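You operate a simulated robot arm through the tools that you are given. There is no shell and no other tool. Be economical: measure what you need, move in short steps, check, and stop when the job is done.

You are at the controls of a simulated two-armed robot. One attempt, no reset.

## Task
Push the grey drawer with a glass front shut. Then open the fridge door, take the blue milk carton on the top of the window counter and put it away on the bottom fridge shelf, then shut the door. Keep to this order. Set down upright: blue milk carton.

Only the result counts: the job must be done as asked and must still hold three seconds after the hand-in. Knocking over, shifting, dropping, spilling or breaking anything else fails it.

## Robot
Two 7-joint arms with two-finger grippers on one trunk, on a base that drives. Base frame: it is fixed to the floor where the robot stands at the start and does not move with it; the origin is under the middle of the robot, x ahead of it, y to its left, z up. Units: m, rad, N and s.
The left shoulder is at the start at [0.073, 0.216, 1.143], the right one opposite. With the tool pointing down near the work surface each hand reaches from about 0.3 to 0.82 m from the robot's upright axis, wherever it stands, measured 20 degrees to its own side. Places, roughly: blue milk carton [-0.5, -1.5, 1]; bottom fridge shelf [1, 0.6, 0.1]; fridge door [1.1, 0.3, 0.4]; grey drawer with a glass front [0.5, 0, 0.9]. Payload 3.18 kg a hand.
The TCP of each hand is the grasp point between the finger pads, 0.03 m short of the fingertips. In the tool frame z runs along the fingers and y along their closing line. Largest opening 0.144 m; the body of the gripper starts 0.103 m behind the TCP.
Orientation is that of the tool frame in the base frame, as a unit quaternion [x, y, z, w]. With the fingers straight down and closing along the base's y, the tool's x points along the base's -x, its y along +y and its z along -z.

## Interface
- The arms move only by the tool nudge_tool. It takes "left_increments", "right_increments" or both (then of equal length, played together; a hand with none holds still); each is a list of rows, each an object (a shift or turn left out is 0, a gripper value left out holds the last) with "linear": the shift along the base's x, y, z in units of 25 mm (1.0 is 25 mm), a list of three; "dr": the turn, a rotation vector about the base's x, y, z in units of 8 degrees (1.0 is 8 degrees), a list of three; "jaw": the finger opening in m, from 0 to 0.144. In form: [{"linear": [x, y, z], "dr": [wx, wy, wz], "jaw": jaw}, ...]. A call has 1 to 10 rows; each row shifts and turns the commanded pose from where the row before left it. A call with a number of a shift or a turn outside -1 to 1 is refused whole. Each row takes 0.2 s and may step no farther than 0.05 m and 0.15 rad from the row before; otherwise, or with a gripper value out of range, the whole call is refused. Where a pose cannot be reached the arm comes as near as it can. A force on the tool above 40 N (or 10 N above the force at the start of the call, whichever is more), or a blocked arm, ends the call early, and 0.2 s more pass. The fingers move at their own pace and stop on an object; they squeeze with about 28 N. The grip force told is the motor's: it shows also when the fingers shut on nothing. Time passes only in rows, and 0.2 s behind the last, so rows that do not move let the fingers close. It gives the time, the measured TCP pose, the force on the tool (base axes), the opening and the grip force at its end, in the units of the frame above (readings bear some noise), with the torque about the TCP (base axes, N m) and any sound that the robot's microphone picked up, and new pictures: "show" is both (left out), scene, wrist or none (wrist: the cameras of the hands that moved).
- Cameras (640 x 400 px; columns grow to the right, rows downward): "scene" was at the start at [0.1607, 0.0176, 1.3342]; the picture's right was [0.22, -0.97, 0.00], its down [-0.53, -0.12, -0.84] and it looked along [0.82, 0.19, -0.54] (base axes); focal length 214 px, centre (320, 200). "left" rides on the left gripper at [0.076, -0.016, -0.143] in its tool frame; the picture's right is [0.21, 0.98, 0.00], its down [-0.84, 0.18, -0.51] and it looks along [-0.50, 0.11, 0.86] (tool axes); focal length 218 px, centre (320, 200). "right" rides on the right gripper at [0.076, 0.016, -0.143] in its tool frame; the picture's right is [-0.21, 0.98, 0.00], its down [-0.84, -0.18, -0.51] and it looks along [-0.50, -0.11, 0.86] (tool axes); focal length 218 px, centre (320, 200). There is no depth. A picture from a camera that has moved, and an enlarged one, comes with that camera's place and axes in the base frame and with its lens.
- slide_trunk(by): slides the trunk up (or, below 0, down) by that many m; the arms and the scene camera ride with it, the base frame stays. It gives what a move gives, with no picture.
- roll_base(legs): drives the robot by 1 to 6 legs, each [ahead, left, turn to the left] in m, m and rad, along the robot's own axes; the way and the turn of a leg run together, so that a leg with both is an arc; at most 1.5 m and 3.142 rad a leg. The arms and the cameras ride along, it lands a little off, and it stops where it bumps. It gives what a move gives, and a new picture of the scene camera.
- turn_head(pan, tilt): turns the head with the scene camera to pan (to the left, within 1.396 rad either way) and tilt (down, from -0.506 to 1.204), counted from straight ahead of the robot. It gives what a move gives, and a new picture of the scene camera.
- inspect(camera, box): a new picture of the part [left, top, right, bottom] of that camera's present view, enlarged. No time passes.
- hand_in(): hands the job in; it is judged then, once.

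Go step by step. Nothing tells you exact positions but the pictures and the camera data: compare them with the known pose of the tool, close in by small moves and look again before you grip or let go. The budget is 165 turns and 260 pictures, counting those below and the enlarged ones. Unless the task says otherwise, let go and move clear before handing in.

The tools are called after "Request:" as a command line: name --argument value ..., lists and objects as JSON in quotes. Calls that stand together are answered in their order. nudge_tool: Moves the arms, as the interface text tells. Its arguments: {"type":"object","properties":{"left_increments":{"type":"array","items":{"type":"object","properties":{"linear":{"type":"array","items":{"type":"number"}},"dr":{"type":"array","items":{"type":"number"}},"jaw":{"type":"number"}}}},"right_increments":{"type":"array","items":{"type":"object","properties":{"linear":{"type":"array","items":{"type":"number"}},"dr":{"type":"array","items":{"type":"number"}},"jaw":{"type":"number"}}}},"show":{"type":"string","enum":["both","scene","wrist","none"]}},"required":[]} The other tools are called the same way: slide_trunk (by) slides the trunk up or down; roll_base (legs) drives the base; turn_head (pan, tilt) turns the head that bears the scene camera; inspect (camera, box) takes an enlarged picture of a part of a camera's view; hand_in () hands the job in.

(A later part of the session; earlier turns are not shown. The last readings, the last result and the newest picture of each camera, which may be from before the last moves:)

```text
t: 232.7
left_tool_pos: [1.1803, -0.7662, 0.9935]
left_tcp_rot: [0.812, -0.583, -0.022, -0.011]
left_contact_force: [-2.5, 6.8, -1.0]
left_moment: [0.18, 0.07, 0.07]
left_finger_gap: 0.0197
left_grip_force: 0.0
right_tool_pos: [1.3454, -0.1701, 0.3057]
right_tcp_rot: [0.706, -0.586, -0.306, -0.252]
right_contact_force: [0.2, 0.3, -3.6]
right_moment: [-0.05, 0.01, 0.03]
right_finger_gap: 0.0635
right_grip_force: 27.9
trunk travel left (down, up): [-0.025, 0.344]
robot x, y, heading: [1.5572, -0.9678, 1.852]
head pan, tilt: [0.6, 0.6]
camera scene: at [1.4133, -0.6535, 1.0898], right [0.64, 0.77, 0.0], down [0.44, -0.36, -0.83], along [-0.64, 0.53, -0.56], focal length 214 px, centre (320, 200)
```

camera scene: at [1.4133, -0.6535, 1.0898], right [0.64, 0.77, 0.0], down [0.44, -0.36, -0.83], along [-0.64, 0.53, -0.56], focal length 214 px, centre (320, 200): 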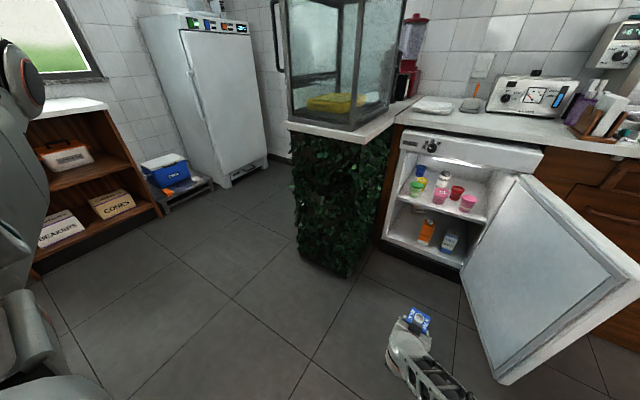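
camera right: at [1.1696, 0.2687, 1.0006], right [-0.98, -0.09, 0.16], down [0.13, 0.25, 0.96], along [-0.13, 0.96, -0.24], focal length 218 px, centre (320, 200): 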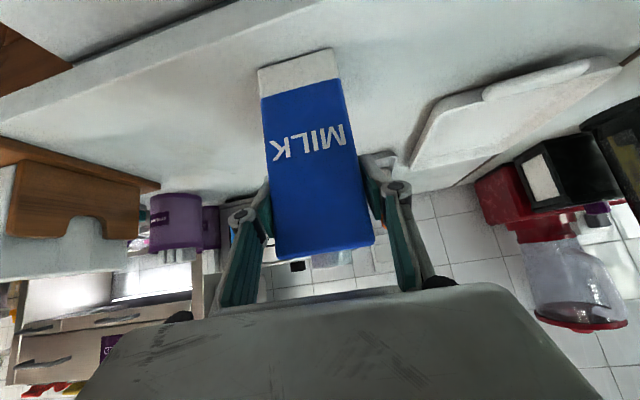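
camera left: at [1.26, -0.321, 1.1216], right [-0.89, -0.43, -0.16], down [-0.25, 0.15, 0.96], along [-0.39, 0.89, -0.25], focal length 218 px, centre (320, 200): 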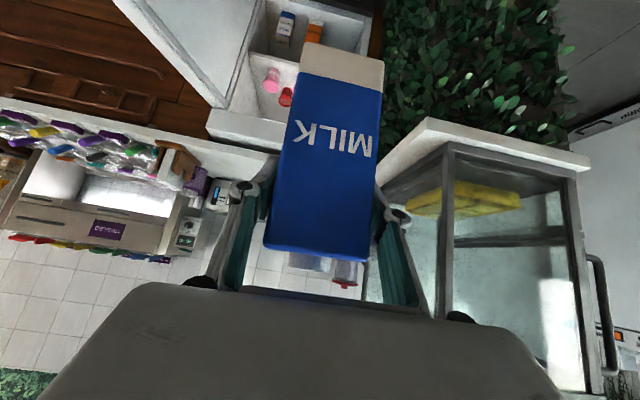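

The left hand is now farther back. I shift the right hand slightly right and forward, then move the base left to line up with the free spot.

Request:
nudge_tool --right_increments '[{"linear": [0.72, 0.2, 0]}, {"linear": [0.72, 0.2, 0]}, {"linear": [0.72, 0.2, 0]}, {"linear": [0.5, 0.2, 0]}, {"linear": [-0.15, 0.6, 0]}, {"linear": [-0.15, 0.6, 0]}]' --show "none"

Request:
roll_base --legs '[[0, 0.28, 0], [0.3, 0, 0]]'

Request:
inspect --camera "right" --box '[0, 0, 640, 400]'

```text
t: 234.1
left_tool_pos: [1.1804, -0.767, 0.9938]
left_tcp_rot: [0.812, -0.583, -0.022, -0.011]
left_contact_force: [-2.5, 8.8, 1.2]
left_moment: [0.28, 0.1, 0.12]
left_finger_gap: 0.0199
left_grip_force: 0.0
right_tool_pos: [1.4014, -0.1214, 0.3066]
right_tcp_rot: [0.706, -0.586, -0.308, -0.25]
right_contact_force: [-0.3, 0.2, -2.8]
right_moment: [-0.05, -0.01, 0.02]
right_finger_gap: 0.0638
right_grip_force: 28.3
trunk travel left (down, up): [-0.025, 0.344]
robot x, y, heading: [1.5597, -0.9697, 1.855]
head pan, tilt: [0.6, 0.6]
```

```text
t: 238.7
left_tool_pos: [0.8288, -0.5536, 0.9953]
left_tcp_rot: [0.813, -0.582, -0.021, -0.01]
left_contact_force: [-5.6, 17.3, -2.5]
left_moment: [0.49, 0.21, 0.2]
left_finger_gap: 0.0199
left_grip_force: 0.0
right_tool_pos: [1.0493, 0.0898, 0.3061]
right_tcp_rot: [0.707, -0.586, -0.308, -0.25]
right_contact_force: [-0.4, 0.1, -3.0]
right_moment: [-0.01, -0.02, -0.01]
right_finger_gap: 0.0633
right_grip_force: 27.9
trunk travel left (down, up): [-0.025, 0.344]
robot x, y, heading: [1.2082, -0.7562, 1.851]
head pan, tilt: [0.6, 0.6]
camera scene: at [1.0617, -0.4417, 1.0896], right [0.64, 0.77, 0.0], down [0.44, -0.36, -0.82], along [-0.64, 0.53, -0.57], focal length 214 px, centre (320, 200)
```

scene: 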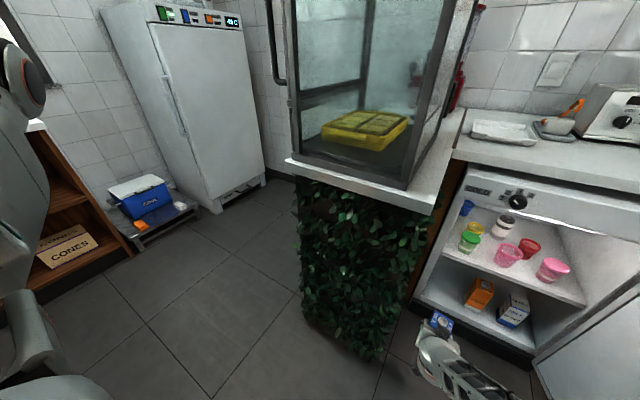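

```text
1.00 times, centred on (320, 200) of right (not enlarged: the box is as wide or as high as the picture)
camera zoom: at [1.062, -0.0676, 0.3494], right [-0.99, -0.04, 0.16], down [0.14, 0.24, 0.96], along [-0.08, 0.97, -0.23], focal length 218 px, centre (320, 200)
```

zoom: 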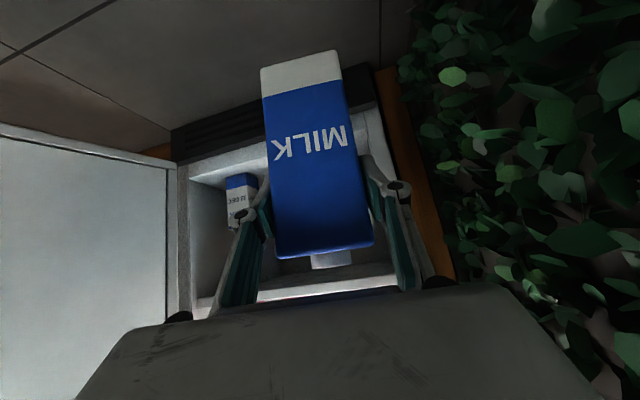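

Lined up with the left bay. I relax the left hand a little, raise the carton 1.5 cm and advance 17 cm.

Request:
nudge_tool --left_increments '[{"linear": [0, 0.3, 0]}, {"linear": [0, 0.3, 0]}]' --right_increments '[{"linear": [0, 0, 0.3]}, {"linear": [0, 0, 0.3]}]' --show "none"

Request:
roll_base --legs '[[0.15, -0.015, 0]]'

Request:
inspect --camera "right" --box '[0, 0, 640, 400]'

Request:
turn_head --pan 0.1 --tilt 0.8

```text
t: 239.3
left_tool_pos: [0.8282, -0.5387, 0.9943]
left_tcp_rot: [0.812, -0.583, -0.022, -0.011]
left_contact_force: [0.0, -1.0, -0.4]
left_moment: [-0.01, -0.01, -0.01]
left_finger_gap: 0.02
left_grip_force: 0.0
right_tool_pos: [1.0491, 0.0903, 0.3224]
right_tcp_rot: [0.707, -0.585, -0.309, -0.25]
right_contact_force: [0.1, -0.6, -3.6]
right_moment: [-0.02, -0.02, -0.01]
right_finger_gap: 0.0633
right_grip_force: 28.1
trunk travel left (down, up): [-0.025, 0.344]
robot x, y, heading: [1.2084, -0.7551, 1.85]
head pan, tilt: [0.6, 0.6]
```

```text
t: 240.7
left_tool_pos: [0.7994, -0.392, 0.9933]
left_tcp_rot: [0.812, -0.583, -0.022, -0.011]
left_contact_force: [-0.2, -0.6, -0.4]
left_moment: [-0.02, 0.01, 0.02]
left_finger_gap: 0.0199
left_grip_force: 0.1
right_tool_pos: [1.0231, 0.2385, 0.3224]
right_tcp_rot: [0.706, -0.587, -0.307, -0.251]
right_contact_force: [0.8, 0.7, -2.9]
right_moment: [-0.03, -0.04, -0.02]
right_finger_gap: 0.0631
right_grip_force: 28.7
trunk travel left (down, up): [-0.025, 0.344]
robot x, y, heading: [1.1824, -0.6106, 1.847]
head pan, tilt: [0.6, 0.6]
camera scene: at [1.0353, -0.2938, 1.0896], right [0.64, 0.77, 0.0], down [0.44, -0.36, -0.82], along [-0.64, 0.53, -0.57], focal length 214 px, centre (320, 200)
```

scene: 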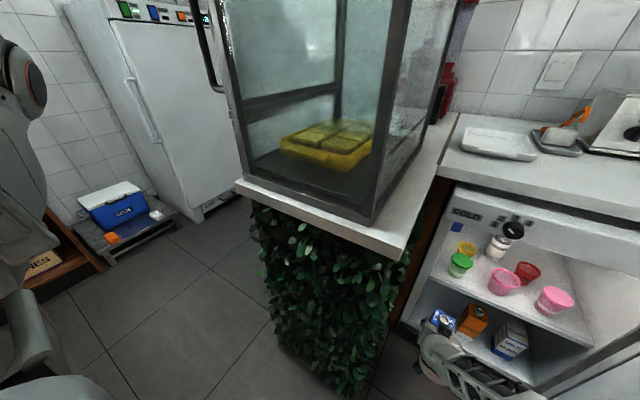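

```text
1.00 times, centred on (320, 200) of right (not enlarged: the box is as wide or as high as the picture)
camera zoom: at [1.0364, 0.0799, 0.3644], right [-0.99, -0.04, 0.16], down [0.14, 0.24, 0.96], along [-0.08, 0.97, -0.23], focal length 218 px, centre (320, 200)
```

zoom: 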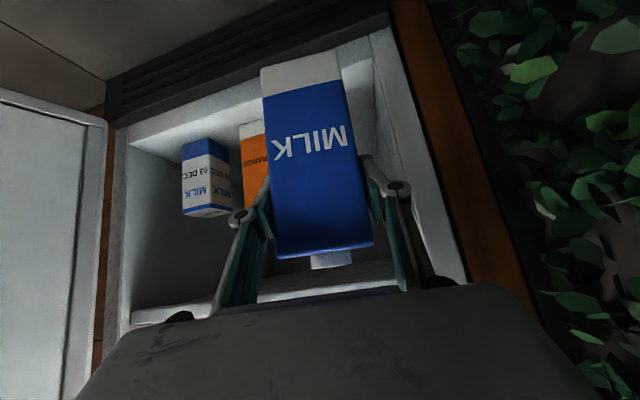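

```text
t: 241.7
left_tool_pos: [0.8007, -0.3911, 0.9941]
left_tcp_rot: [0.812, -0.583, -0.021, -0.01]
left_contact_force: [-0.2, 0.7, -0.2]
left_moment: [-0.05, 0.03, 0.0]
left_finger_gap: 0.0197
left_grip_force: 0.1
right_tool_pos: [1.0238, 0.2383, 0.3219]
right_tcp_rot: [0.707, -0.585, -0.309, -0.25]
right_contact_force: [0.9, 0.4, -3.6]
right_moment: [-0.01, -0.05, 0.0]
right_finger_gap: 0.0636
right_grip_force: 28.4
trunk travel left (down, up): [-0.025, 0.344]
robot x, y, heading: [1.1846, -0.6123, 1.848]
head pan, tilt: [0.099, 0.799]
camera scene: at [1.0736, -0.2757, 1.0729], right [0.93, 0.37, 0.0], down [0.26, -0.67, -0.7], along [-0.26, 0.65, -0.72], focal length 214 px, centre (320, 200)
```

scene: 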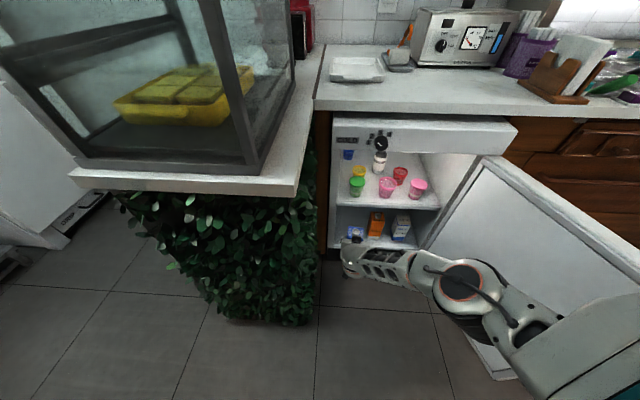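

The carton is at the opening of the left bay. I zoom in to check clearances.

Request:
inspect --camera "scene" --box '[310, 120, 460, 300]'

```text
2.22 times, centred on (385, 210) of scene
camera zoom: at [1.0736, -0.2757, 1.0729], right [0.93, 0.37, 0.0], down [0.26, -0.67, -0.7], along [-0.26, 0.65, -0.72], focal length 477 px, centre (176, 178)
```

zoom: 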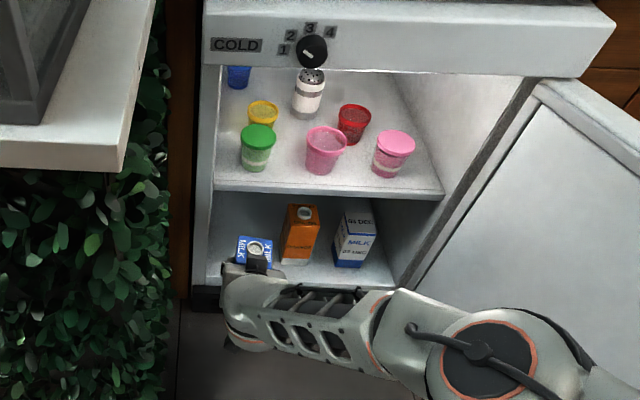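

Clearances look fine. I drive in the last 11.5 cm.

Request:
roll_base --legs '[[0.115, 0, 0]]'

Request:
inspect --camera "scene" --box '[310, 130, 460, 310]'

Request:
inspect --camera "right" --box '[0, 0, 640, 400]'

```text
t: 242.9
left_tool_pos: [0.7698, -0.2814, 0.9934]
left_tcp_rot: [0.812, -0.583, -0.021, -0.011]
left_contact_force: [0.3, 0.4, 0.3]
left_moment: [-0.01, -0.01, -0.02]
left_finger_gap: 0.0201
left_grip_force: 0.0
right_tool_pos: [0.9887, 0.3473, 0.3217]
right_tcp_rot: [0.707, -0.586, -0.308, -0.25]
right_contact_force: [0.2, -0.6, -2.8]
right_moment: [-0.03, -0.02, -0.01]
right_finger_gap: 0.0637
right_grip_force: 27.9
trunk travel left (down, up): [-0.025, 0.344]
robot x, y, heading: [1.1507, -0.5008, 1.847]
head pan, tilt: [0.099, 0.799]
camera scene: at [1.0415, -0.1646, 1.0727], right [0.93, 0.37, 0.0], down [0.27, -0.67, -0.7], along [-0.26, 0.65, -0.72], focal length 214 px, centre (320, 200)
```

scene: 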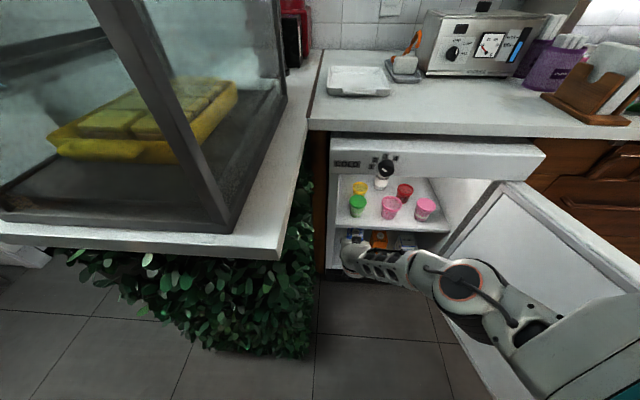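

```text
2.22 times, centred on (385, 220) of scene
camera zoom: at [1.0415, -0.1646, 1.0727], right [0.93, 0.37, 0.0], down [0.27, -0.67, -0.7], along [-0.26, 0.65, -0.72], focal length 477 px, centre (176, 156)
```

zoom: 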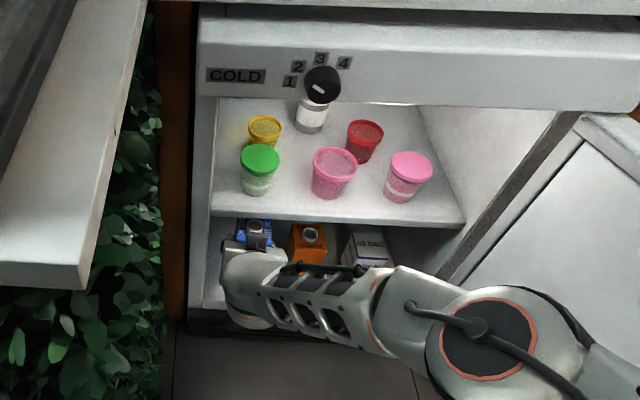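

```text
1.00 times, centred on (320, 200) of right (not enlarged: the box is as wide or as high as the picture)
camera zoom: at [1.0041, 0.1904, 0.3643], right [-0.99, -0.04, 0.16], down [0.14, 0.24, 0.96], along [-0.08, 0.97, -0.23], focal length 218 px, centre (320, 200)
```

zoom: 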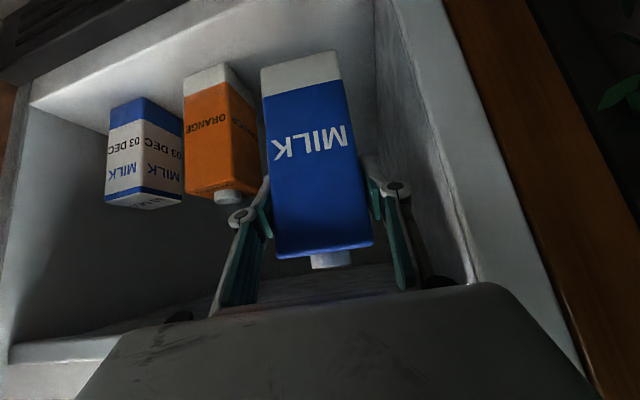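

The carton is inside over the free spot. I ease it in 1 cm and lower it until it touches.

Request:
nudge_tool --right_increments '[{"linear": [-0.1, 0.4, 0]}, {"linear": [0, 0, -0.4]}, {"linear": [0, 0, -0.4]}, {"linear": [0, 0, -0.3]}]' --show "none"

Request:
inspect --camera "right" --box '[0, 0, 640, 400]'

```text
t: 243.9
left_tool_pos: [0.7683, -0.2803, 0.9938]
left_tcp_rot: [0.813, -0.582, -0.022, -0.011]
left_contact_force: [0.5, -0.1, -0.1]
left_moment: [0.01, 0.01, 0.03]
left_finger_gap: 0.0199
left_grip_force: 0.1
right_tool_pos: [1.0035, 0.3537, 0.2973]
right_tcp_rot: [0.707, -0.586, -0.307, -0.25]
right_contact_force: [1.0, 0.2, -2.9]
right_moment: [-0.07, -0.02, -0.03]
right_finger_gap: 0.0635
right_grip_force: 28.4
right hand out of reach, approached as far as the arm can: row 3, 4
trunk travel left (down, up): [-0.025, 0.344]
robot x, y, heading: [1.1493, -0.4982, 1.852]
head pan, tilt: [0.099, 0.799]
```

```text
1.00 times, centred on (320, 200) of right (not enlarged: the box is as wide or as high as the picture)
camera zoom: at [1.0163, 0.1965, 0.3397], right [-0.99, -0.04, 0.16], down [0.14, 0.24, 0.96], along [-0.08, 0.97, -0.23], focal length 218 px, centre (320, 200)
```

zoom: 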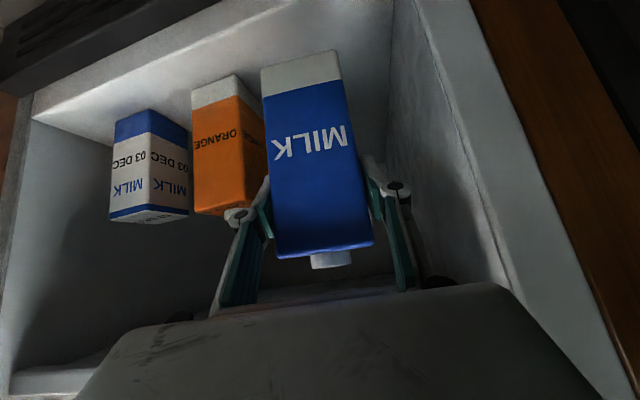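

At its reach limit the hand drifts right. I use the last 2.5 cm of trunk travel, which also brings the shoulders forward.

Request:
slide_trunk --by -0.02

Request:
nudge_tool --right_increments '[{"linear": [-0.4, 0, 0]}, {"linear": [0, 0, 0]}]' --show "wrist"

```text
t: 244.5
left_tool_pos: [0.7686, -0.2781, 0.9721]
left_tcp_rot: [0.812, -0.584, -0.011, -0.003]
left_contact_force: [-1.1, -0.3, -0.1]
left_moment: [0.07, 0.01, -0.01]
left_finger_gap: 0.0199
left_grip_force: 0.0
right_tool_pos: [1.0031, 0.3559, 0.2794]
right_tcp_rot: [0.706, -0.586, -0.309, -0.251]
right_contact_force: [-0.4, 0.1, -2.7]
right_moment: [-0.08, -0.03, 0.01]
right_finger_gap: 0.0635
right_grip_force: 28.2
trunk travel left (down, up): [-0.005, 0.364]
robot x, y, heading: [1.1495, -0.502, 1.853]
head pan, tilt: [0.099, 0.799]
```

```text
t: 245.1
left_tool_pos: [0.7682, -0.2783, 0.9713]
left_tcp_rot: [0.813, -0.583, -0.01, -0.003]
left_contact_force: [0.3, -0.1, 0.2]
left_moment: [-0.02, 0.04, 0.0]
left_finger_gap: 0.0198
left_grip_force: 0.0
right_tool_pos: [0.9921, 0.3538, 0.277]
right_tcp_rot: [0.707, -0.586, -0.308, -0.25]
right_contact_force: [0.1, 1.6, -3.2]
right_moment: [-0.04, 0.01, 0.03]
right_finger_gap: 0.0633
right_grip_force: 27.7
trunk travel left (down, up): [-0.005, 0.364]
robot x, y, heading: [1.1501, -0.5026, 1.848]
head pan, tilt: [0.099, 0.799]
camera right: at [1.0061, 0.1969, 0.3196], right [-0.99, -0.04, 0.16], down [0.14, 0.24, 0.96], along [-0.08, 0.97, -0.23], focal length 218 px, centre (320, 200)
```

right: 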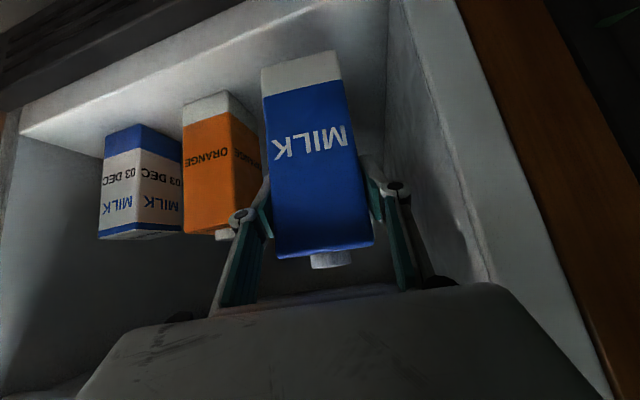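

No contact yet at z 0.277. I lower in small steps.

Request:
nudge_tool --right_increments '[{"linear": [0, 0, -0.2]}, {"linear": [0, 0, -0.2]}]' --show "none"

Request:
nudge_tool --right_increments '[{"linear": [0, 0, -0.2]}]' --show "none"

```text
t: 245.7
left_tool_pos: [0.7691, -0.2765, 0.9708]
left_tcp_rot: [0.813, -0.583, -0.011, -0.004]
left_contact_force: [-0.6, 0.3, 0.3]
left_moment: [-0.03, 0.02, -0.02]
left_finger_gap: 0.0201
left_grip_force: 0.1
right_tool_pos: [0.9958, 0.3539, 0.2714]
right_tcp_rot: [0.707, -0.586, -0.308, -0.249]
right_contact_force: [0.2, -0.3, -3.4]
right_moment: [-0.05, -0.03, -0.01]
right_finger_gap: 0.0635
right_grip_force: 28.0
right hand out of reach, approached as far as the arm can: row 1, 2
trunk travel left (down, up): [-0.005, 0.364]
robot x, y, heading: [1.1466, -0.5037, 1.857]
head pan, tilt: [0.099, 0.799]
```

```text
t: 246.1
left_tool_pos: [0.7693, -0.2776, 0.9702]
left_tcp_rot: [0.813, -0.583, -0.011, -0.003]
left_contact_force: [-0.2, -0.4, 0.3]
left_moment: [-0.01, 0.01, 0.0]
left_finger_gap: 0.0201
left_grip_force: 0.0
right_tool_pos: [0.9961, 0.3547, 0.2717]
right_tcp_rot: [0.707, -0.586, -0.308, -0.25]
right_contact_force: [0.4, -0.6, -3.1]
right_moment: [-0.03, -0.01, 0.01]
right_finger_gap: 0.0634
right_grip_force: 27.6
right hand out of reach, approached as far as the arm can: row 1
trunk travel left (down, up): [-0.005, 0.364]
robot x, y, heading: [1.1514, -0.501, 1.851]
head pan, tilt: [0.099, 0.799]
```

The arm is at full stretch about 1 cm above the shelf. I roll forward 3 cm, then draw the hand back while lowering.

Request:
roll_base --legs '[[0.03, 0.005, 0]]'

Request:
nudge_tool --right_increments '[{"linear": [0.1, -0.5, 0]}, {"linear": [0.1, -0.5, -0.1]}, {"linear": [0, 0, -0.2]}]' --show "wrist"

```text
t: 247.0
left_tool_pos: [0.755, -0.2481, 0.9702]
left_tcp_rot: [0.813, -0.583, -0.009, -0.003]
left_contact_force: [0.0, 0.8, -0.8]
left_moment: [-0.01, 0.0, 0.0]
left_finger_gap: 0.0202
left_grip_force: 0.1
right_tool_pos: [0.9829, 0.3807, 0.2711]
right_tcp_rot: [0.706, -0.586, -0.308, -0.25]
right_contact_force: [-0.4, -0.5, -3.5]
right_moment: [-0.03, -0.03, 0.0]
right_finger_gap: 0.0635
right_grip_force: 28.1
trunk travel left (down, up): [-0.005, 0.364]
robot x, y, heading: [1.1392, -0.4729, 1.85]
head pan, tilt: [0.099, 0.799]
camera scene: at [1.0245, -0.1235, 1.0478], right [0.93, 0.37, 0.0], down [0.27, -0.67, -0.7], along [-0.26, 0.65, -0.72], focal length 214 px, centre (320, 200)
```

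scene: 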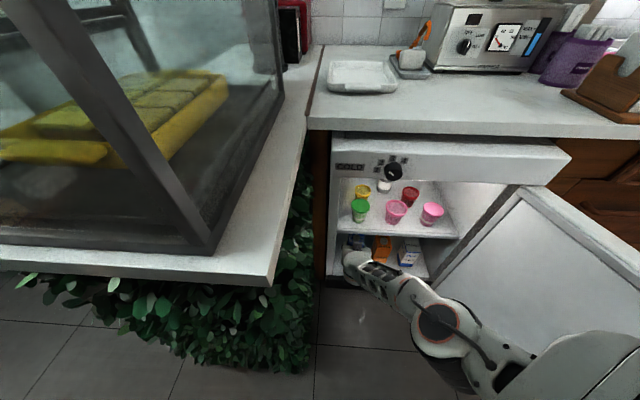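

```text
t: 247.8
left_tool_pos: [0.7551, -0.2498, 0.9699]
left_tcp_rot: [0.813, -0.583, -0.01, -0.004]
left_contact_force: [-0.7, -0.2, -0.1]
left_moment: [0.02, -0.01, -0.01]
left_finger_gap: 0.0203
left_grip_force: 0.0
right_tool_pos: [0.9882, 0.3565, 0.2646]
right_tcp_rot: [0.706, -0.586, -0.308, -0.25]
right_contact_force: [0.1, 0.2, -4.0]
right_moment: [-0.04, -0.06, -0.02]
right_finger_gap: 0.0632
right_grip_force: 27.8
trunk travel left (down, up): [-0.005, 0.364]
robot x, y, heading: [1.1366, -0.4736, 1.844]
head pan, tilt: [0.099, 0.799]
camera right: at [1.0017, 0.1986, 0.3064], right [-0.99, -0.04, 0.16], down [0.14, 0.24, 0.96], along [-0.08, 0.97, -0.23], focal length 218 px, centre (320, 200)
```

right: 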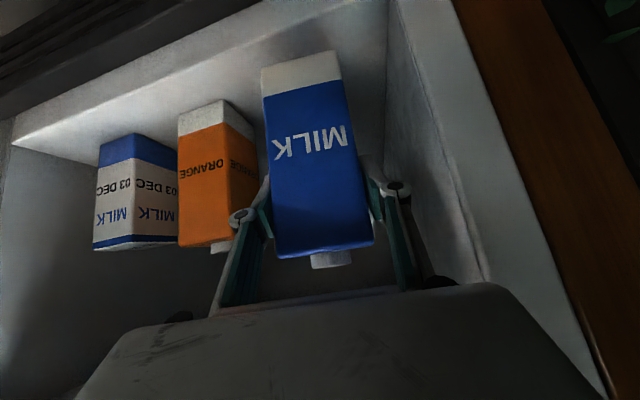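

It follows again. I keep lowering in small steps watching the force.

Request:
nudge_tool --right_increments '[{"linear": [0, 0, -0.2]}]' --show "none"

Request:
nudge_tool --right_increments '[{"linear": [0, 0, -0.2]}]' --show "none"

Request:
nudge_tool --right_increments '[{"linear": [0, 0, -0.2]}]' --show "none"

```text
t: 248.2
left_tool_pos: [0.7549, -0.2492, 0.9704]
left_tcp_rot: [0.812, -0.583, -0.009, -0.002]
left_contact_force: [0.8, 0.0, 0.9]
left_moment: [-0.01, -0.02, -0.01]
left_finger_gap: 0.0201
left_grip_force: 0.0
right_tool_pos: [0.9872, 0.3559, 0.2581]
right_tcp_rot: [0.706, -0.586, -0.308, -0.25]
right_contact_force: [1.1, 0.8, -3.1]
right_moment: [-0.05, -0.01, 0.01]
right_finger_gap: 0.0636
right_grip_force: 27.8
trunk travel left (down, up): [-0.005, 0.364]
robot x, y, heading: [1.1388, -0.4718, 1.845]
head pan, tilt: [0.099, 0.799]
```

```text
t: 248.6
left_tool_pos: [0.7551, -0.2489, 0.9703]
left_tcp_rot: [0.812, -0.583, -0.01, -0.004]
left_contact_force: [-0.3, 0.0, -0.4]
left_moment: [0.02, 0.01, 0.0]
left_finger_gap: 0.0199
left_grip_force: 0.0
right_tool_pos: [0.9893, 0.3565, 0.2545]
right_tcp_rot: [0.706, -0.586, -0.308, -0.251]
right_contact_force: [-0.1, -0.1, -3.1]
right_moment: [-0.02, 0.0, -0.02]
right_finger_gap: 0.0633
right_grip_force: 28.5
trunk travel left (down, up): [-0.005, 0.364]
robot x, y, heading: [1.1357, -0.4728, 1.849]
head pan, tilt: [0.099, 0.799]
```

```text
t: 249.0
left_tool_pos: [0.7553, -0.2491, 0.9709]
left_tcp_rot: [0.812, -0.583, -0.011, -0.004]
left_contact_force: [0.8, -0.4, -0.2]
left_moment: [-0.02, 0.0, -0.03]
left_finger_gap: 0.0199
left_grip_force: 0.0
right_tool_pos: [0.9878, 0.3556, 0.249]
right_tcp_rot: [0.707, -0.586, -0.307, -0.25]
right_contact_force: [0.0, 0.5, -3.5]
right_moment: [-0.04, 0.03, -0.02]
right_finger_gap: 0.0636
right_grip_force: 28.0
trunk travel left (down, up): [-0.005, 0.364]
robot x, y, heading: [1.1341, -0.4705, 1.848]
head pan, tilt: [0.099, 0.799]
```

Still free at z 0.249. I continue.

Request:
nudge_tool --right_increments '[{"linear": [0, 0, -0.2]}]' --show "none"

Request:
nudge_tool --right_increments '[{"linear": [0, 0, -0.2]}]' --show "wrist"

```text
t: 249.4
left_tool_pos: [0.7565, -0.2494, 0.9707]
left_tcp_rot: [0.813, -0.583, -0.011, -0.004]
left_contact_force: [-0.1, -0.1, -0.4]
left_moment: [-0.01, 0.0, -0.02]
left_finger_gap: 0.0201
left_grip_force: 0.1
right_tool_pos: [0.988, 0.356, 0.2496]
right_tcp_rot: [0.707, -0.586, -0.308, -0.251]
right_contact_force: [-0.3, 0.5, -2.7]
right_moment: [-0.03, -0.03, 0.01]
right_finger_gap: 0.0635
right_grip_force: 28.2
right hand out of reach, approached as far as the arm can: row 1
trunk travel left (down, up): [-0.005, 0.364]
robot x, y, heading: [1.1392, -0.4737, 1.843]
head pan, tilt: [0.099, 0.799]
```

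```text
t: 249.8
left_tool_pos: [0.7559, -0.2497, 0.9701]
left_tcp_rot: [0.813, -0.582, -0.011, -0.004]
left_contact_force: [-0.5, -0.9, -0.2]
left_moment: [0.0, -0.01, 0.03]
left_finger_gap: 0.0199
left_grip_force: 0.0
right_tool_pos: [0.9882, 0.3563, 0.2486]
right_tcp_rot: [0.707, -0.586, -0.307, -0.25]
right_contact_force: [0.7, -0.4, -4.5]
right_moment: [-0.05, -0.01, 0.01]
right_finger_gap: 0.0636
right_grip_force: 28.3
right hand out of reach, approached as far as the arm can: row 1
trunk travel left (down, up): [-0.005, 0.364]
robot x, y, heading: [1.1412, -0.4736, 1.852]
head pan, tilt: [0.099, 0.799]
camera right: at [1.0012, 0.1984, 0.2915], right [-0.99, -0.04, 0.16], down [0.14, 0.24, 0.96], along [-0.08, 0.97, -0.23], focal length 218 px, centre (320, 200)
```

right: 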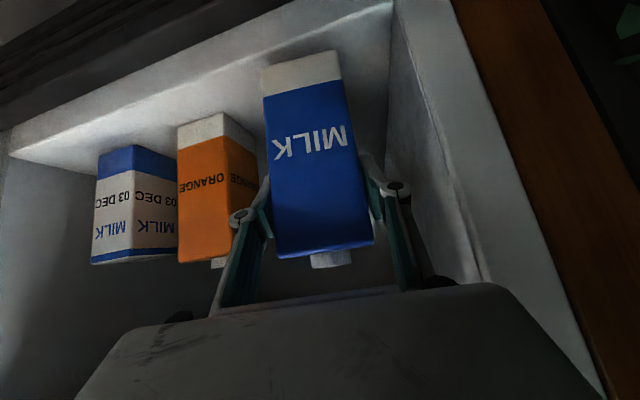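

Only millimetres remain by my estimate, but the arm is at its limit. I check how near the left hand is to the glass case before rolling forward more.

Request:
inspect --camera "left" --box '[0, 0, 640, 400]'

```text
1.00 times, centred on (320, 200) of left (not enlarged: the box is as wide or as high as the picture)
camera zoom: at [0.7971, -0.318, 1.1118], right [-0.86, -0.51, 0.0], down [-0.43, 0.73, 0.53], along [-0.27, 0.45, -0.85], focal length 218 px, centre (320, 200)
```

zoom: 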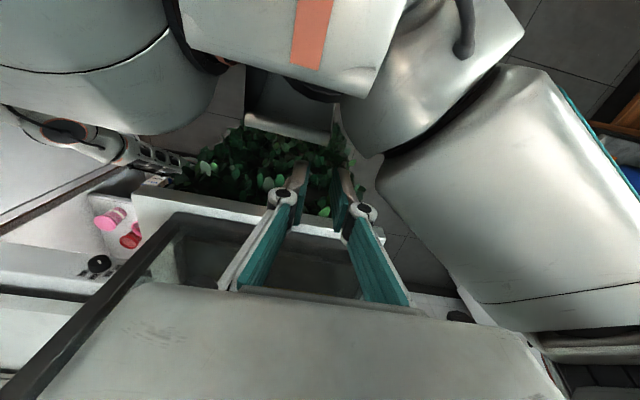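

The case front is about 10 cm from the left hand, so there is room. I roll forward 3 cm and repeat the draw-back and lowering.

Request:
roll_base --legs '[[0.03, 0.0, 0]]'

Request:
nudge_tool --right_increments '[{"linear": [0.1, -0.4, 0]}, {"linear": [0.1, -0.4, -0.1]}]' --show "none"

Request:
nudge_tool --right_increments '[{"linear": [0, 0, -0.15]}]' --show "none"

Request:
nudge_tool --right_increments '[{"linear": [0, 0, -0.15]}]' --show "none"

```text
t: 250.6
left_tool_pos: [0.7472, -0.2202, 0.971]
left_tcp_rot: [0.812, -0.583, -0.009, -0.002]
left_contact_force: [0.4, 0.2, -0.3]
left_moment: [-0.02, 0.01, -0.01]
left_finger_gap: 0.0199
left_grip_force: 0.0
right_tool_pos: [0.9801, 0.3849, 0.2482]
right_tcp_rot: [0.707, -0.587, -0.307, -0.25]
right_contact_force: [0.3, -0.3, -4.1]
right_moment: [0.01, 0.01, 0.0]
right_finger_gap: 0.0636
right_grip_force: 27.6
trunk travel left (down, up): [-0.005, 0.364]
robot x, y, heading: [1.1271, -0.444, 1.848]
head pan, tilt: [0.099, 0.799]
camera scene: at [1.0162, -0.0948, 1.0478], right [0.93, 0.37, 0.0], down [0.27, -0.67, -0.7], along [-0.26, 0.65, -0.72], focal length 214 px, centre (320, 200)
```

scene: 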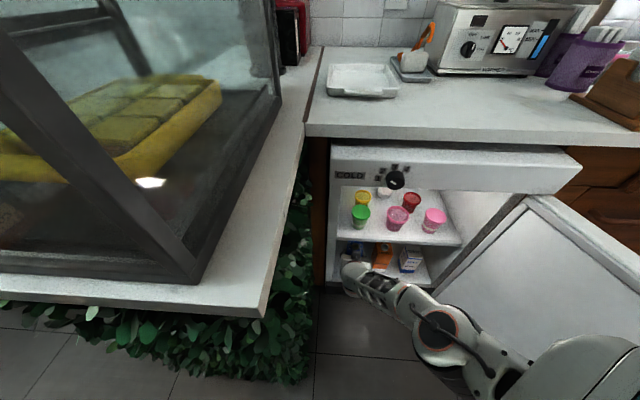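

```text
t: 251.2
left_tool_pos: [0.7467, -0.2211, 0.9707]
left_tcp_rot: [0.813, -0.583, -0.011, -0.002]
left_contact_force: [-0.3, 0.8, -0.2]
left_moment: [0.0, -0.01, -0.02]
left_finger_gap: 0.0202
left_grip_force: 0.1
right_tool_pos: [0.9847, 0.3645, 0.2461]
right_tcp_rot: [0.707, -0.585, -0.308, -0.25]
right_contact_force: [-0.4, 0.0, -3.3]
right_moment: [-0.04, -0.04, 0.01]
right_finger_gap: 0.0636
right_grip_force: 27.9
trunk travel left (down, up): [-0.005, 0.364]
robot x, y, heading: [1.1293, -0.4416, 1.85]
head pan, tilt: [0.099, 0.799]
```

```text
t: 251.6
left_tool_pos: [0.7479, -0.22, 0.9706]
left_tcp_rot: [0.812, -0.583, -0.01, -0.003]
left_contact_force: [-0.4, -0.2, -0.6]
left_moment: [0.01, -0.03, 0.01]
left_finger_gap: 0.0199
left_grip_force: 0.1
right_tool_pos: [0.9855, 0.3657, 0.2432]
right_tcp_rot: [0.707, -0.586, -0.307, -0.25]
right_contact_force: [-0.2, -0.8, -3.9]
right_moment: [-0.04, -0.03, 0.0]
right_finger_gap: 0.0636
right_grip_force: 27.2
trunk travel left (down, up): [-0.005, 0.364]
robot x, y, heading: [1.1292, -0.4398, 1.851]
head pan, tilt: [0.099, 0.799]
```

```text
t: 252.0
left_tool_pos: [0.7474, -0.2206, 0.9703]
left_tcp_rot: [0.813, -0.583, -0.01, -0.003]
left_contact_force: [0.1, -0.7, 0.7]
left_moment: [0.01, -0.02, -0.01]
left_finger_gap: 0.0202
left_grip_force: 0.0
right_tool_pos: [0.9839, 0.3646, 0.2399]
right_tcp_rot: [0.706, -0.586, -0.308, -0.251]
right_contact_force: [0.1, 0.3, -3.1]
right_moment: [-0.06, -0.01, 0.01]
right_finger_gap: 0.0634
right_grip_force: 28.0
trunk travel left (down, up): [-0.005, 0.364]
robot x, y, heading: [1.1265, -0.4407, 1.851]
head pan, tilt: [0.099, 0.799]
```

Still free at z 0.240. I continue step by step.

Request:
nudge_tool --right_increments '[{"linear": [0, 0, -0.15]}]' --show "none"

Request:
nudge_tool --right_increments '[{"linear": [0, 0, -0.15]}]' --show "none"

Request:
nudge_tool --right_increments '[{"linear": [0, 0, -0.15]}]' --show "wrist"

```text
t: 252.4
left_tool_pos: [0.7468, -0.2223, 0.97]
left_tcp_rot: [0.813, -0.582, -0.009, -0.004]
left_contact_force: [0.4, 1.1, 0.1]
left_moment: [-0.02, -0.01, -0.02]
left_finger_gap: 0.0201
left_grip_force: 0.2
right_tool_pos: [0.9837, 0.3649, 0.2376]
right_tcp_rot: [0.706, -0.586, -0.309, -0.251]
right_contact_force: [2.4, -2.7, 8.5]
right_moment: [-0.56, -0.56, -0.09]
right_finger_gap: 0.0634
right_grip_force: 28.4
trunk travel left (down, up): [-0.005, 0.364]
robot x, y, heading: [1.1275, -0.4401, 1.851]
head pan, tilt: [0.099, 0.799]
```

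```text
t: 252.8
left_tool_pos: [0.7476, -0.2228, 0.9725]
left_tcp_rot: [0.812, -0.583, -0.01, -0.005]
left_contact_force: [-0.6, 0.5, 0.9]
left_moment: [-0.01, -0.01, -0.01]
left_finger_gap: 0.0201
left_grip_force: 0.0
right_tool_pos: [0.9825, 0.3667, 0.2356]
right_tcp_rot: [0.705, -0.585, -0.311, -0.252]
right_contact_force: [-0.8, -2.6, 19.1]
right_moment: [0.23, -0.48, 0.03]
right_finger_gap: 0.0637
right_grip_force: 28.3
trunk travel left (down, up): [-0.005, 0.364]
robot x, y, heading: [1.129, -0.4436, 1.848]
head pan, tilt: [0.099, 0.799]
```

```text
t: 253.2
left_tool_pos: [0.7483, -0.2238, 0.9727]
left_tcp_rot: [0.812, -0.583, -0.013, -0.005]
left_contact_force: [-0.3, 0.8, 0.9]
left_moment: [0.0, 0.0, 0.0]
left_finger_gap: 0.02
left_grip_force: 0.0
right_tool_pos: [0.9833, 0.3668, 0.2354]
right_tcp_rot: [0.706, -0.584, -0.312, -0.252]
right_contact_force: [-6.5, -1.8, 30.4]
right_moment: [0.65, 0.16, 0.27]
right_finger_gap: 0.0636
right_grip_force: 28.4
trunk travel left (down, up): [-0.005, 0.364]
robot x, y, heading: [1.1292, -0.4482, 1.851]
head pan, tilt: [0.099, 0.799]
camera right: at [0.9965, 0.2089, 0.2766], right [-0.99, -0.05, 0.16], down [0.15, 0.23, 0.96], along [-0.08, 0.97, -0.22], focal length 218 px, centre (320, 200)
```

right: 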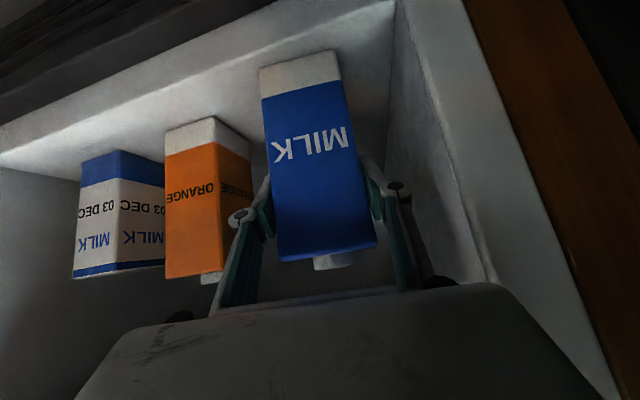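

The carton rests on the shelf (upward force building). I ease the pressure off and open the fingers slowly.

Request:
nudge_tool --right_increments '[{"linear": [0, 0, 0.12]}, {"linear": [0, 0, 0.12]}]' --show "none"

Request:
nudge_tool --right_increments '[{"jaw": 0.07}, {"jaw": 0.078}, {"jaw": 0.086}, {"jaw": 0.09}]' --show "wrist"

```text
t: 253.8
left_tool_pos: [0.7478, -0.2228, 0.9711]
left_tcp_rot: [0.812, -0.583, -0.011, -0.005]
left_contact_force: [0.1, 0.7, 0.0]
left_moment: [0.0, 0.0, 0.03]
left_finger_gap: 0.0199
left_grip_force: 0.1
right_tool_pos: [0.9856, 0.365, 0.235]
right_tcp_rot: [0.706, -0.585, -0.309, -0.251]
right_contact_force: [-6.7, 5.2, 18.7]
right_moment: [0.84, 0.24, 0.24]
right_finger_gap: 0.0634
right_grip_force: 27.7
trunk travel left (down, up): [-0.005, 0.364]
robot x, y, heading: [1.1283, -0.4452, 1.85]
head pan, tilt: [0.099, 0.799]
```

```text
t: 254.8
left_tool_pos: [0.7477, -0.2205, 0.97]
left_tcp_rot: [0.813, -0.583, -0.011, -0.003]
left_contact_force: [0.0, -0.1, -0.2]
left_moment: [-0.01, -0.02, -0.01]
left_finger_gap: 0.02
left_grip_force: 0.2
right_tool_pos: [0.9841, 0.3649, 0.233]
right_tcp_rot: [0.707, -0.586, -0.308, -0.25]
right_contact_force: [0.2, 0.0, -0.4]
right_moment: [-0.02, 0.02, 0.0]
right_finger_gap: 0.0901
right_grip_force: 0.0
trunk travel left (down, up): [-0.005, 0.364]
robot x, y, heading: [1.1285, -0.4405, 1.85]
head pan, tilt: [0.099, 0.799]
camera right: at [0.9981, 0.2069, 0.276], right [-0.99, -0.04, 0.16], down [0.14, 0.24, 0.96], along [-0.08, 0.97, -0.23], focal length 218 px, centre (320, 200)
```

right: 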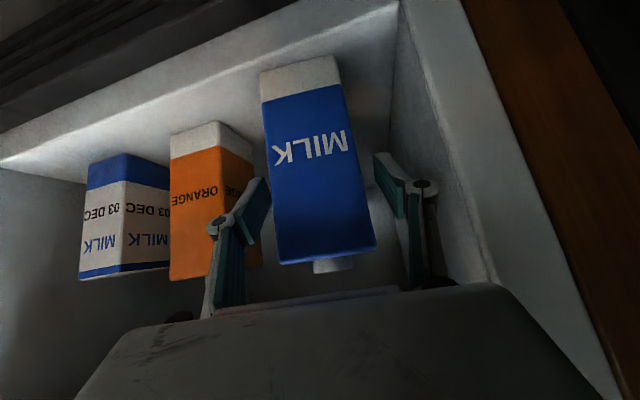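

The carton stands free. I draw the hand straight back out, first with the arm and then with the base.

Request:
nudge_tool --right_increments '[{"linear": [0.15, -0.6, 0.2]}, {"linear": [0.15, -0.7, 0.3]}, {"linear": [0.18, -0.8, 0.4]}]' --show "wrist"

Request:
roll_base --legs '[[-0.4, 0, 0]]'

Request:
inspect --camera "scene" --box '[240, 100, 440, 260]'

```text
t: 255.6
left_tool_pos: [0.7482, -0.2203, 0.9702]
left_tcp_rot: [0.812, -0.583, -0.01, -0.003]
left_contact_force: [0.5, 0.0, -0.3]
left_moment: [-0.01, -0.01, -0.02]
left_finger_gap: 0.0198
left_grip_force: 0.0
right_tool_pos: [0.9749, 0.3396, 0.2427]
right_tcp_rot: [0.705, -0.59, -0.303, -0.252]
right_contact_force: [14.2, 7.2, -4.2]
right_moment: [0.01, 0.04, 0.04]
right_finger_gap: 0.0811
right_grip_force: 0.1
right hand out of reach, approached as far as the arm can: row 1, 2, 3
trunk travel left (down, up): [-0.005, 0.364]
robot x, y, heading: [1.1256, -0.4437, 1.85]
head pan, tilt: [0.099, 0.799]
camera right: at [0.9851, 0.1817, 0.2862], right [-0.99, -0.03, 0.15], down [0.14, 0.24, 0.96], along [-0.07, 0.97, -0.23], focal length 218 px, centre (320, 200)
```

right: 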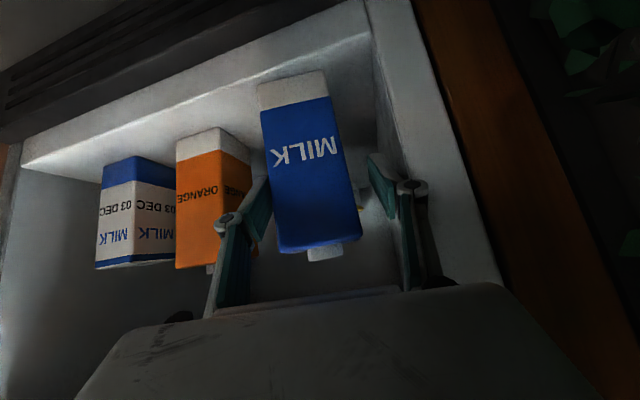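

```text
t: 258.1
left_tool_pos: [0.8572, -0.6034, 0.9718]
left_tcp_rot: [0.812, -0.584, -0.009, -0.003]
left_contact_force: [-0.3, 0.0, -0.3]
left_moment: [0.0, -0.01, -0.06]
left_finger_gap: 0.02
left_grip_force: 0.0
right_tool_pos: [1.0797, -0.0454, 0.2441]
right_tcp_rot: [0.706, -0.588, -0.304, -0.251]
right_contact_force: [-0.1, -0.4, -0.3]
right_moment: [-0.01, -0.01, -0.02]
right_finger_gap: 0.09
right_grip_force: 0.0
trunk travel left (down, up): [-0.005, 0.364]
robot x, y, heading: [1.2376, -0.8251, 1.844]
head pan, tilt: [0.099, 0.799]
camera scene: at [1.1264, -0.4778, 1.0483], right [0.93, 0.37, 0.0], down [0.26, -0.67, -0.7], along [-0.26, 0.65, -0.72], focal length 214 px, centre (320, 200)
```

scene: 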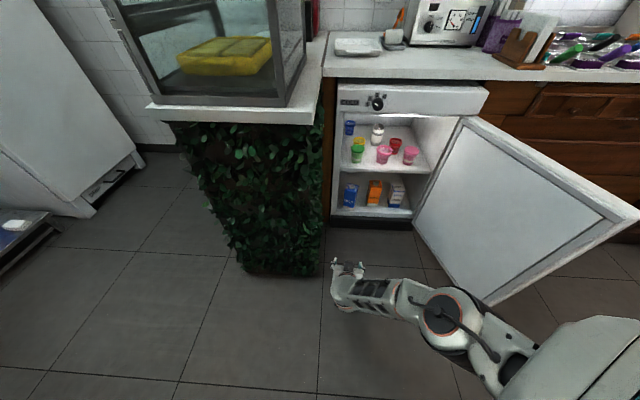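

```text
2.50 times, centred on (340, 180) of scene
camera zoom: at [1.1264, -0.4778, 1.0483], right [0.93, 0.37, 0.0], down [0.26, -0.67, -0.7], along [-0.26, 0.65, -0.72], focal length 536 px, centre (270, 250)
```

zoom: 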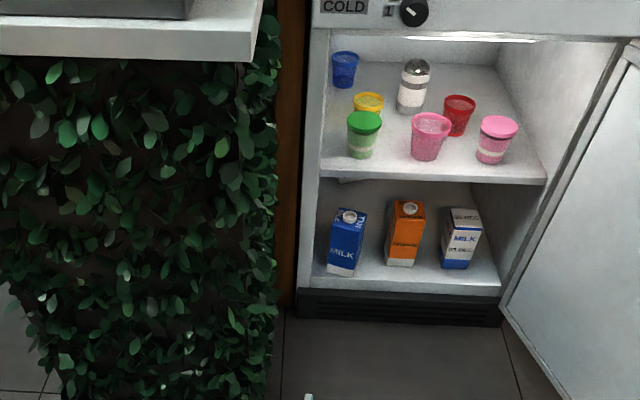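

All stands upright on the bottom shelf. Now to close the door: I raise the right hand, back off and go around to the door's outer side.

Request:
nudge_tool --right_increments '[{"linear": [0, 0, 1], "jaw": 0}, {"linear": [0, 0, 1]}, {"linear": [0, 0, 1]}, {"linear": [0, 0, 1]}, {"linear": [0, 0, 1]}, {"linear": [0, 0, 1]}, {"linear": [0, 0, 1]}, {"linear": [0, 0, 1]}, {"linear": [0, 0, 1]}, {"linear": [0, 0, 1]}]' --show "none"

Request:
roll_base --legs '[[-0.38, 0, 0], [0, -0.7, 0]]'

```text
t: 260.3
left_tool_pos: [0.8564, -0.6022, 0.9701]
left_tcp_rot: [0.812, -0.584, -0.01, -0.004]
left_contact_force: [0.0, -0.4, -0.5]
left_moment: [0.01, -0.03, -0.01]
left_finger_gap: 0.02
left_grip_force: 0.2
right_tool_pos: [1.0769, -0.0432, 0.4952]
right_tcp_rot: [0.706, -0.588, -0.304, -0.251]
right_contact_force: [-0.1, -0.7, -0.3]
right_moment: [-0.02, 0.01, 0.03]
right_finger_gap: 0.0
right_grip_force: 28.1
right hand out of reach, approached as far as the arm can: row 1
trunk travel left (down, up): [-0.005, 0.364]
robot x, y, heading: [1.2372, -0.8243, 1.848]
head pan, tilt: [0.099, 0.799]
```

```text
t: 268.8
left_tool_pos: [1.632, -0.7692, 0.9706]
left_tcp_rot: [0.811, -0.585, -0.011, -0.004]
left_contact_force: [-0.1, -0.2, 0.2]
left_moment: [0.02, -0.02, 0.02]
left_finger_gap: 0.02
left_grip_force: 0.1
right_tool_pos: [1.8537, -0.21, 0.4948]
right_tcp_rot: [0.705, -0.589, -0.304, -0.251]
right_contact_force: [0.0, -0.1, -0.9]
right_moment: [-0.04, -0.02, -0.01]
right_finger_gap: 0.0
right_grip_force: 27.4
trunk travel left (down, up): [-0.005, 0.364]
robot x, y, heading: [2.0148, -0.9951, 1.846]
head pan, tilt: [0.099, 0.799]
camera scene: at [1.9012, -0.6448, 1.0482], right [0.93, 0.37, 0.0], down [0.26, -0.67, -0.7], along [-0.25, 0.65, -0.72], focal length 214 px, centre (320, 200)
```

scene: 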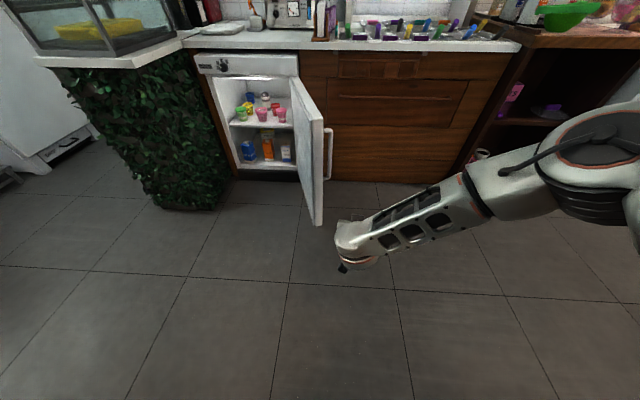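

The hand is just right of the door edge. I roll ahead so it reaches past the edge on the outer side.

Request:
roll_base --legs '[[0.33, -0.02, 0]]'

Request:
nudge_tool --right_increments '[{"linear": [-0.9, -0.24, 0]}, {"linear": [-0.9, -0.24, 0]}, {"linear": [-0.9, -0.24, 0]}, {"linear": [-0.9, -0.24, 0]}, {"linear": [-0.9, -0.24, 0]}, {"linear": [-0.9, -0.24, 0]}]' --show "scene"

```text
t: 271.0
left_tool_pos: [1.5616, -0.4451, 0.9703]
left_tcp_rot: [0.811, -0.585, -0.01, -0.004]
left_contact_force: [-0.6, 0.6, 0.3]
left_moment: [0.02, -0.02, 0.02]
left_finger_gap: 0.0199
left_grip_force: 0.1
right_tool_pos: [1.7834, 0.1137, 0.4947]
right_tcp_rot: [0.705, -0.589, -0.304, -0.251]
right_contact_force: [0.5, -0.3, -0.2]
right_moment: [0.03, 0.0, -0.01]
right_finger_gap: 0.0002
right_grip_force: 28.1
trunk travel left (down, up): [-0.005, 0.364]
robot x, y, heading: [1.9413, -0.6654, 1.847]
head pan, tilt: [0.099, 0.799]
camera scene: at [1.8306, -0.3213, 1.0481], right [0.93, 0.37, 0.0], down [0.26, -0.67, -0.7], along [-0.25, 0.65, -0.72], focal length 214 px, centre (320, 200)
```

scene: 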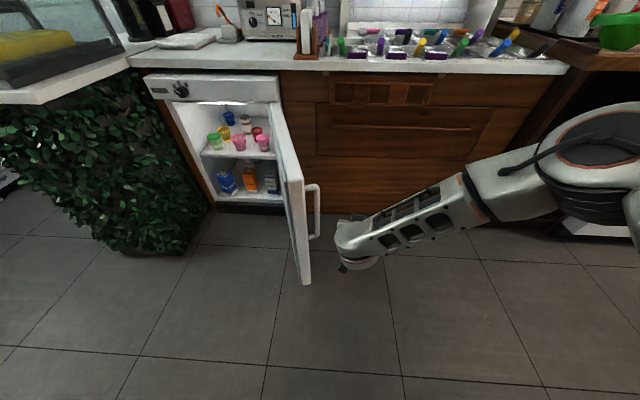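

```text
t: 272.2
left_tool_pos: [1.5627, -0.4463, 0.9702]
left_tcp_rot: [0.811, -0.585, -0.01, -0.004]
left_contact_force: [1.0, 0.1, 0.1]
left_moment: [-0.02, 0.02, -0.03]
left_finger_gap: 0.0199
left_grip_force: 0.1
right_tool_pos: [1.7585, 0.1662, 0.5055]
right_tcp_rot: [0.649, -0.648, -0.289, -0.275]
right_contact_force: [0.5, 0.2, 0.0]
right_moment: [0.0, 0.0, 0.05]
right_finger_gap: 0.0
right_grip_force: 27.6
trunk travel left (down, up): [-0.005, 0.364]
robot x, y, heading: [1.9391, -0.6712, 1.844]
head pan, tilt: [0.099, 0.799]
stopped in row 6 (right hand): the arm was blocked; the commanded pose is now the measured one
camera scene: at [1.831, -0.3214, 1.0481], right [0.93, 0.37, 0.0], down [0.26, -0.67, -0.7], along [-0.25, 0.65, -0.72], focal length 214 px, centre (320, 200)
```

scene: 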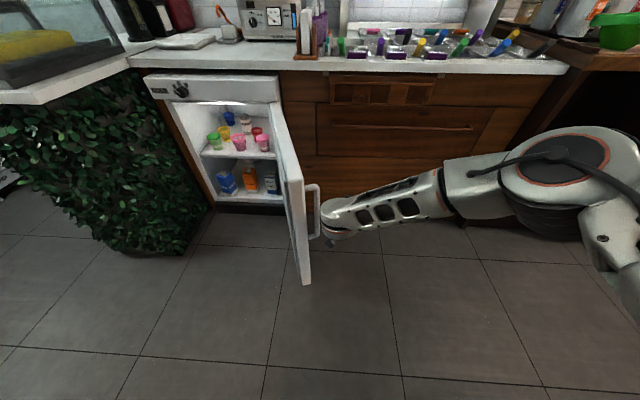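

The hand now touches the handle side. I push the door by driving the base left.

Request:
roll_base --legs '[[0, 0.2, 0]]'

```text
t: 273.5
left_tool_pos: [1.516, -0.457, 0.9707]
left_tcp_rot: [0.811, -0.585, -0.01, -0.004]
left_contact_force: [1.3, 0.2, 0.0]
left_moment: [0.0, 0.03, 0.0]
left_finger_gap: 0.0202
left_grip_force: 0.1
right_tool_pos: [1.7159, 0.152, 0.5045]
right_tcp_rot: [-0.647, 0.652, 0.286, 0.276]
right_contact_force: [1.1, 0.8, -0.5]
right_moment: [0.01, 0.0, 0.0]
right_finger_gap: 0.0
right_grip_force: 27.9
trunk travel left (down, up): [-0.005, 0.364]
robot x, y, heading: [1.8937, -0.681, 1.843]
head pan, tilt: [0.099, 0.799]
stopped in leg 1: the force on the tool passed its limit at 57 N (the readings are from after the stop); the commanded pose is now the measured one
camera scene: at [1.7851, -0.3342, 1.0482], right [0.93, 0.36, 0.0], down [0.26, -0.67, -0.7], along [-0.25, 0.65, -0.72], focal length 214 px, centre (320, 200)
```

scene: 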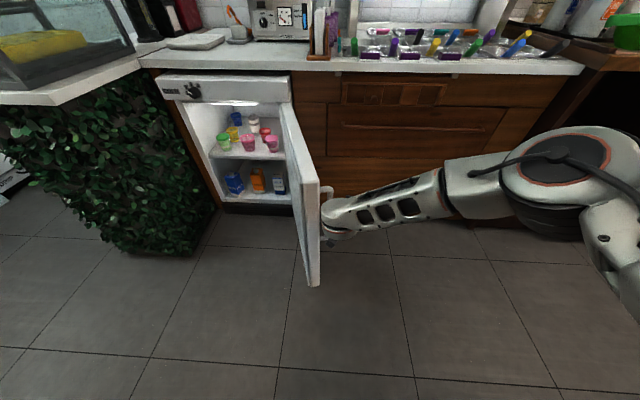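

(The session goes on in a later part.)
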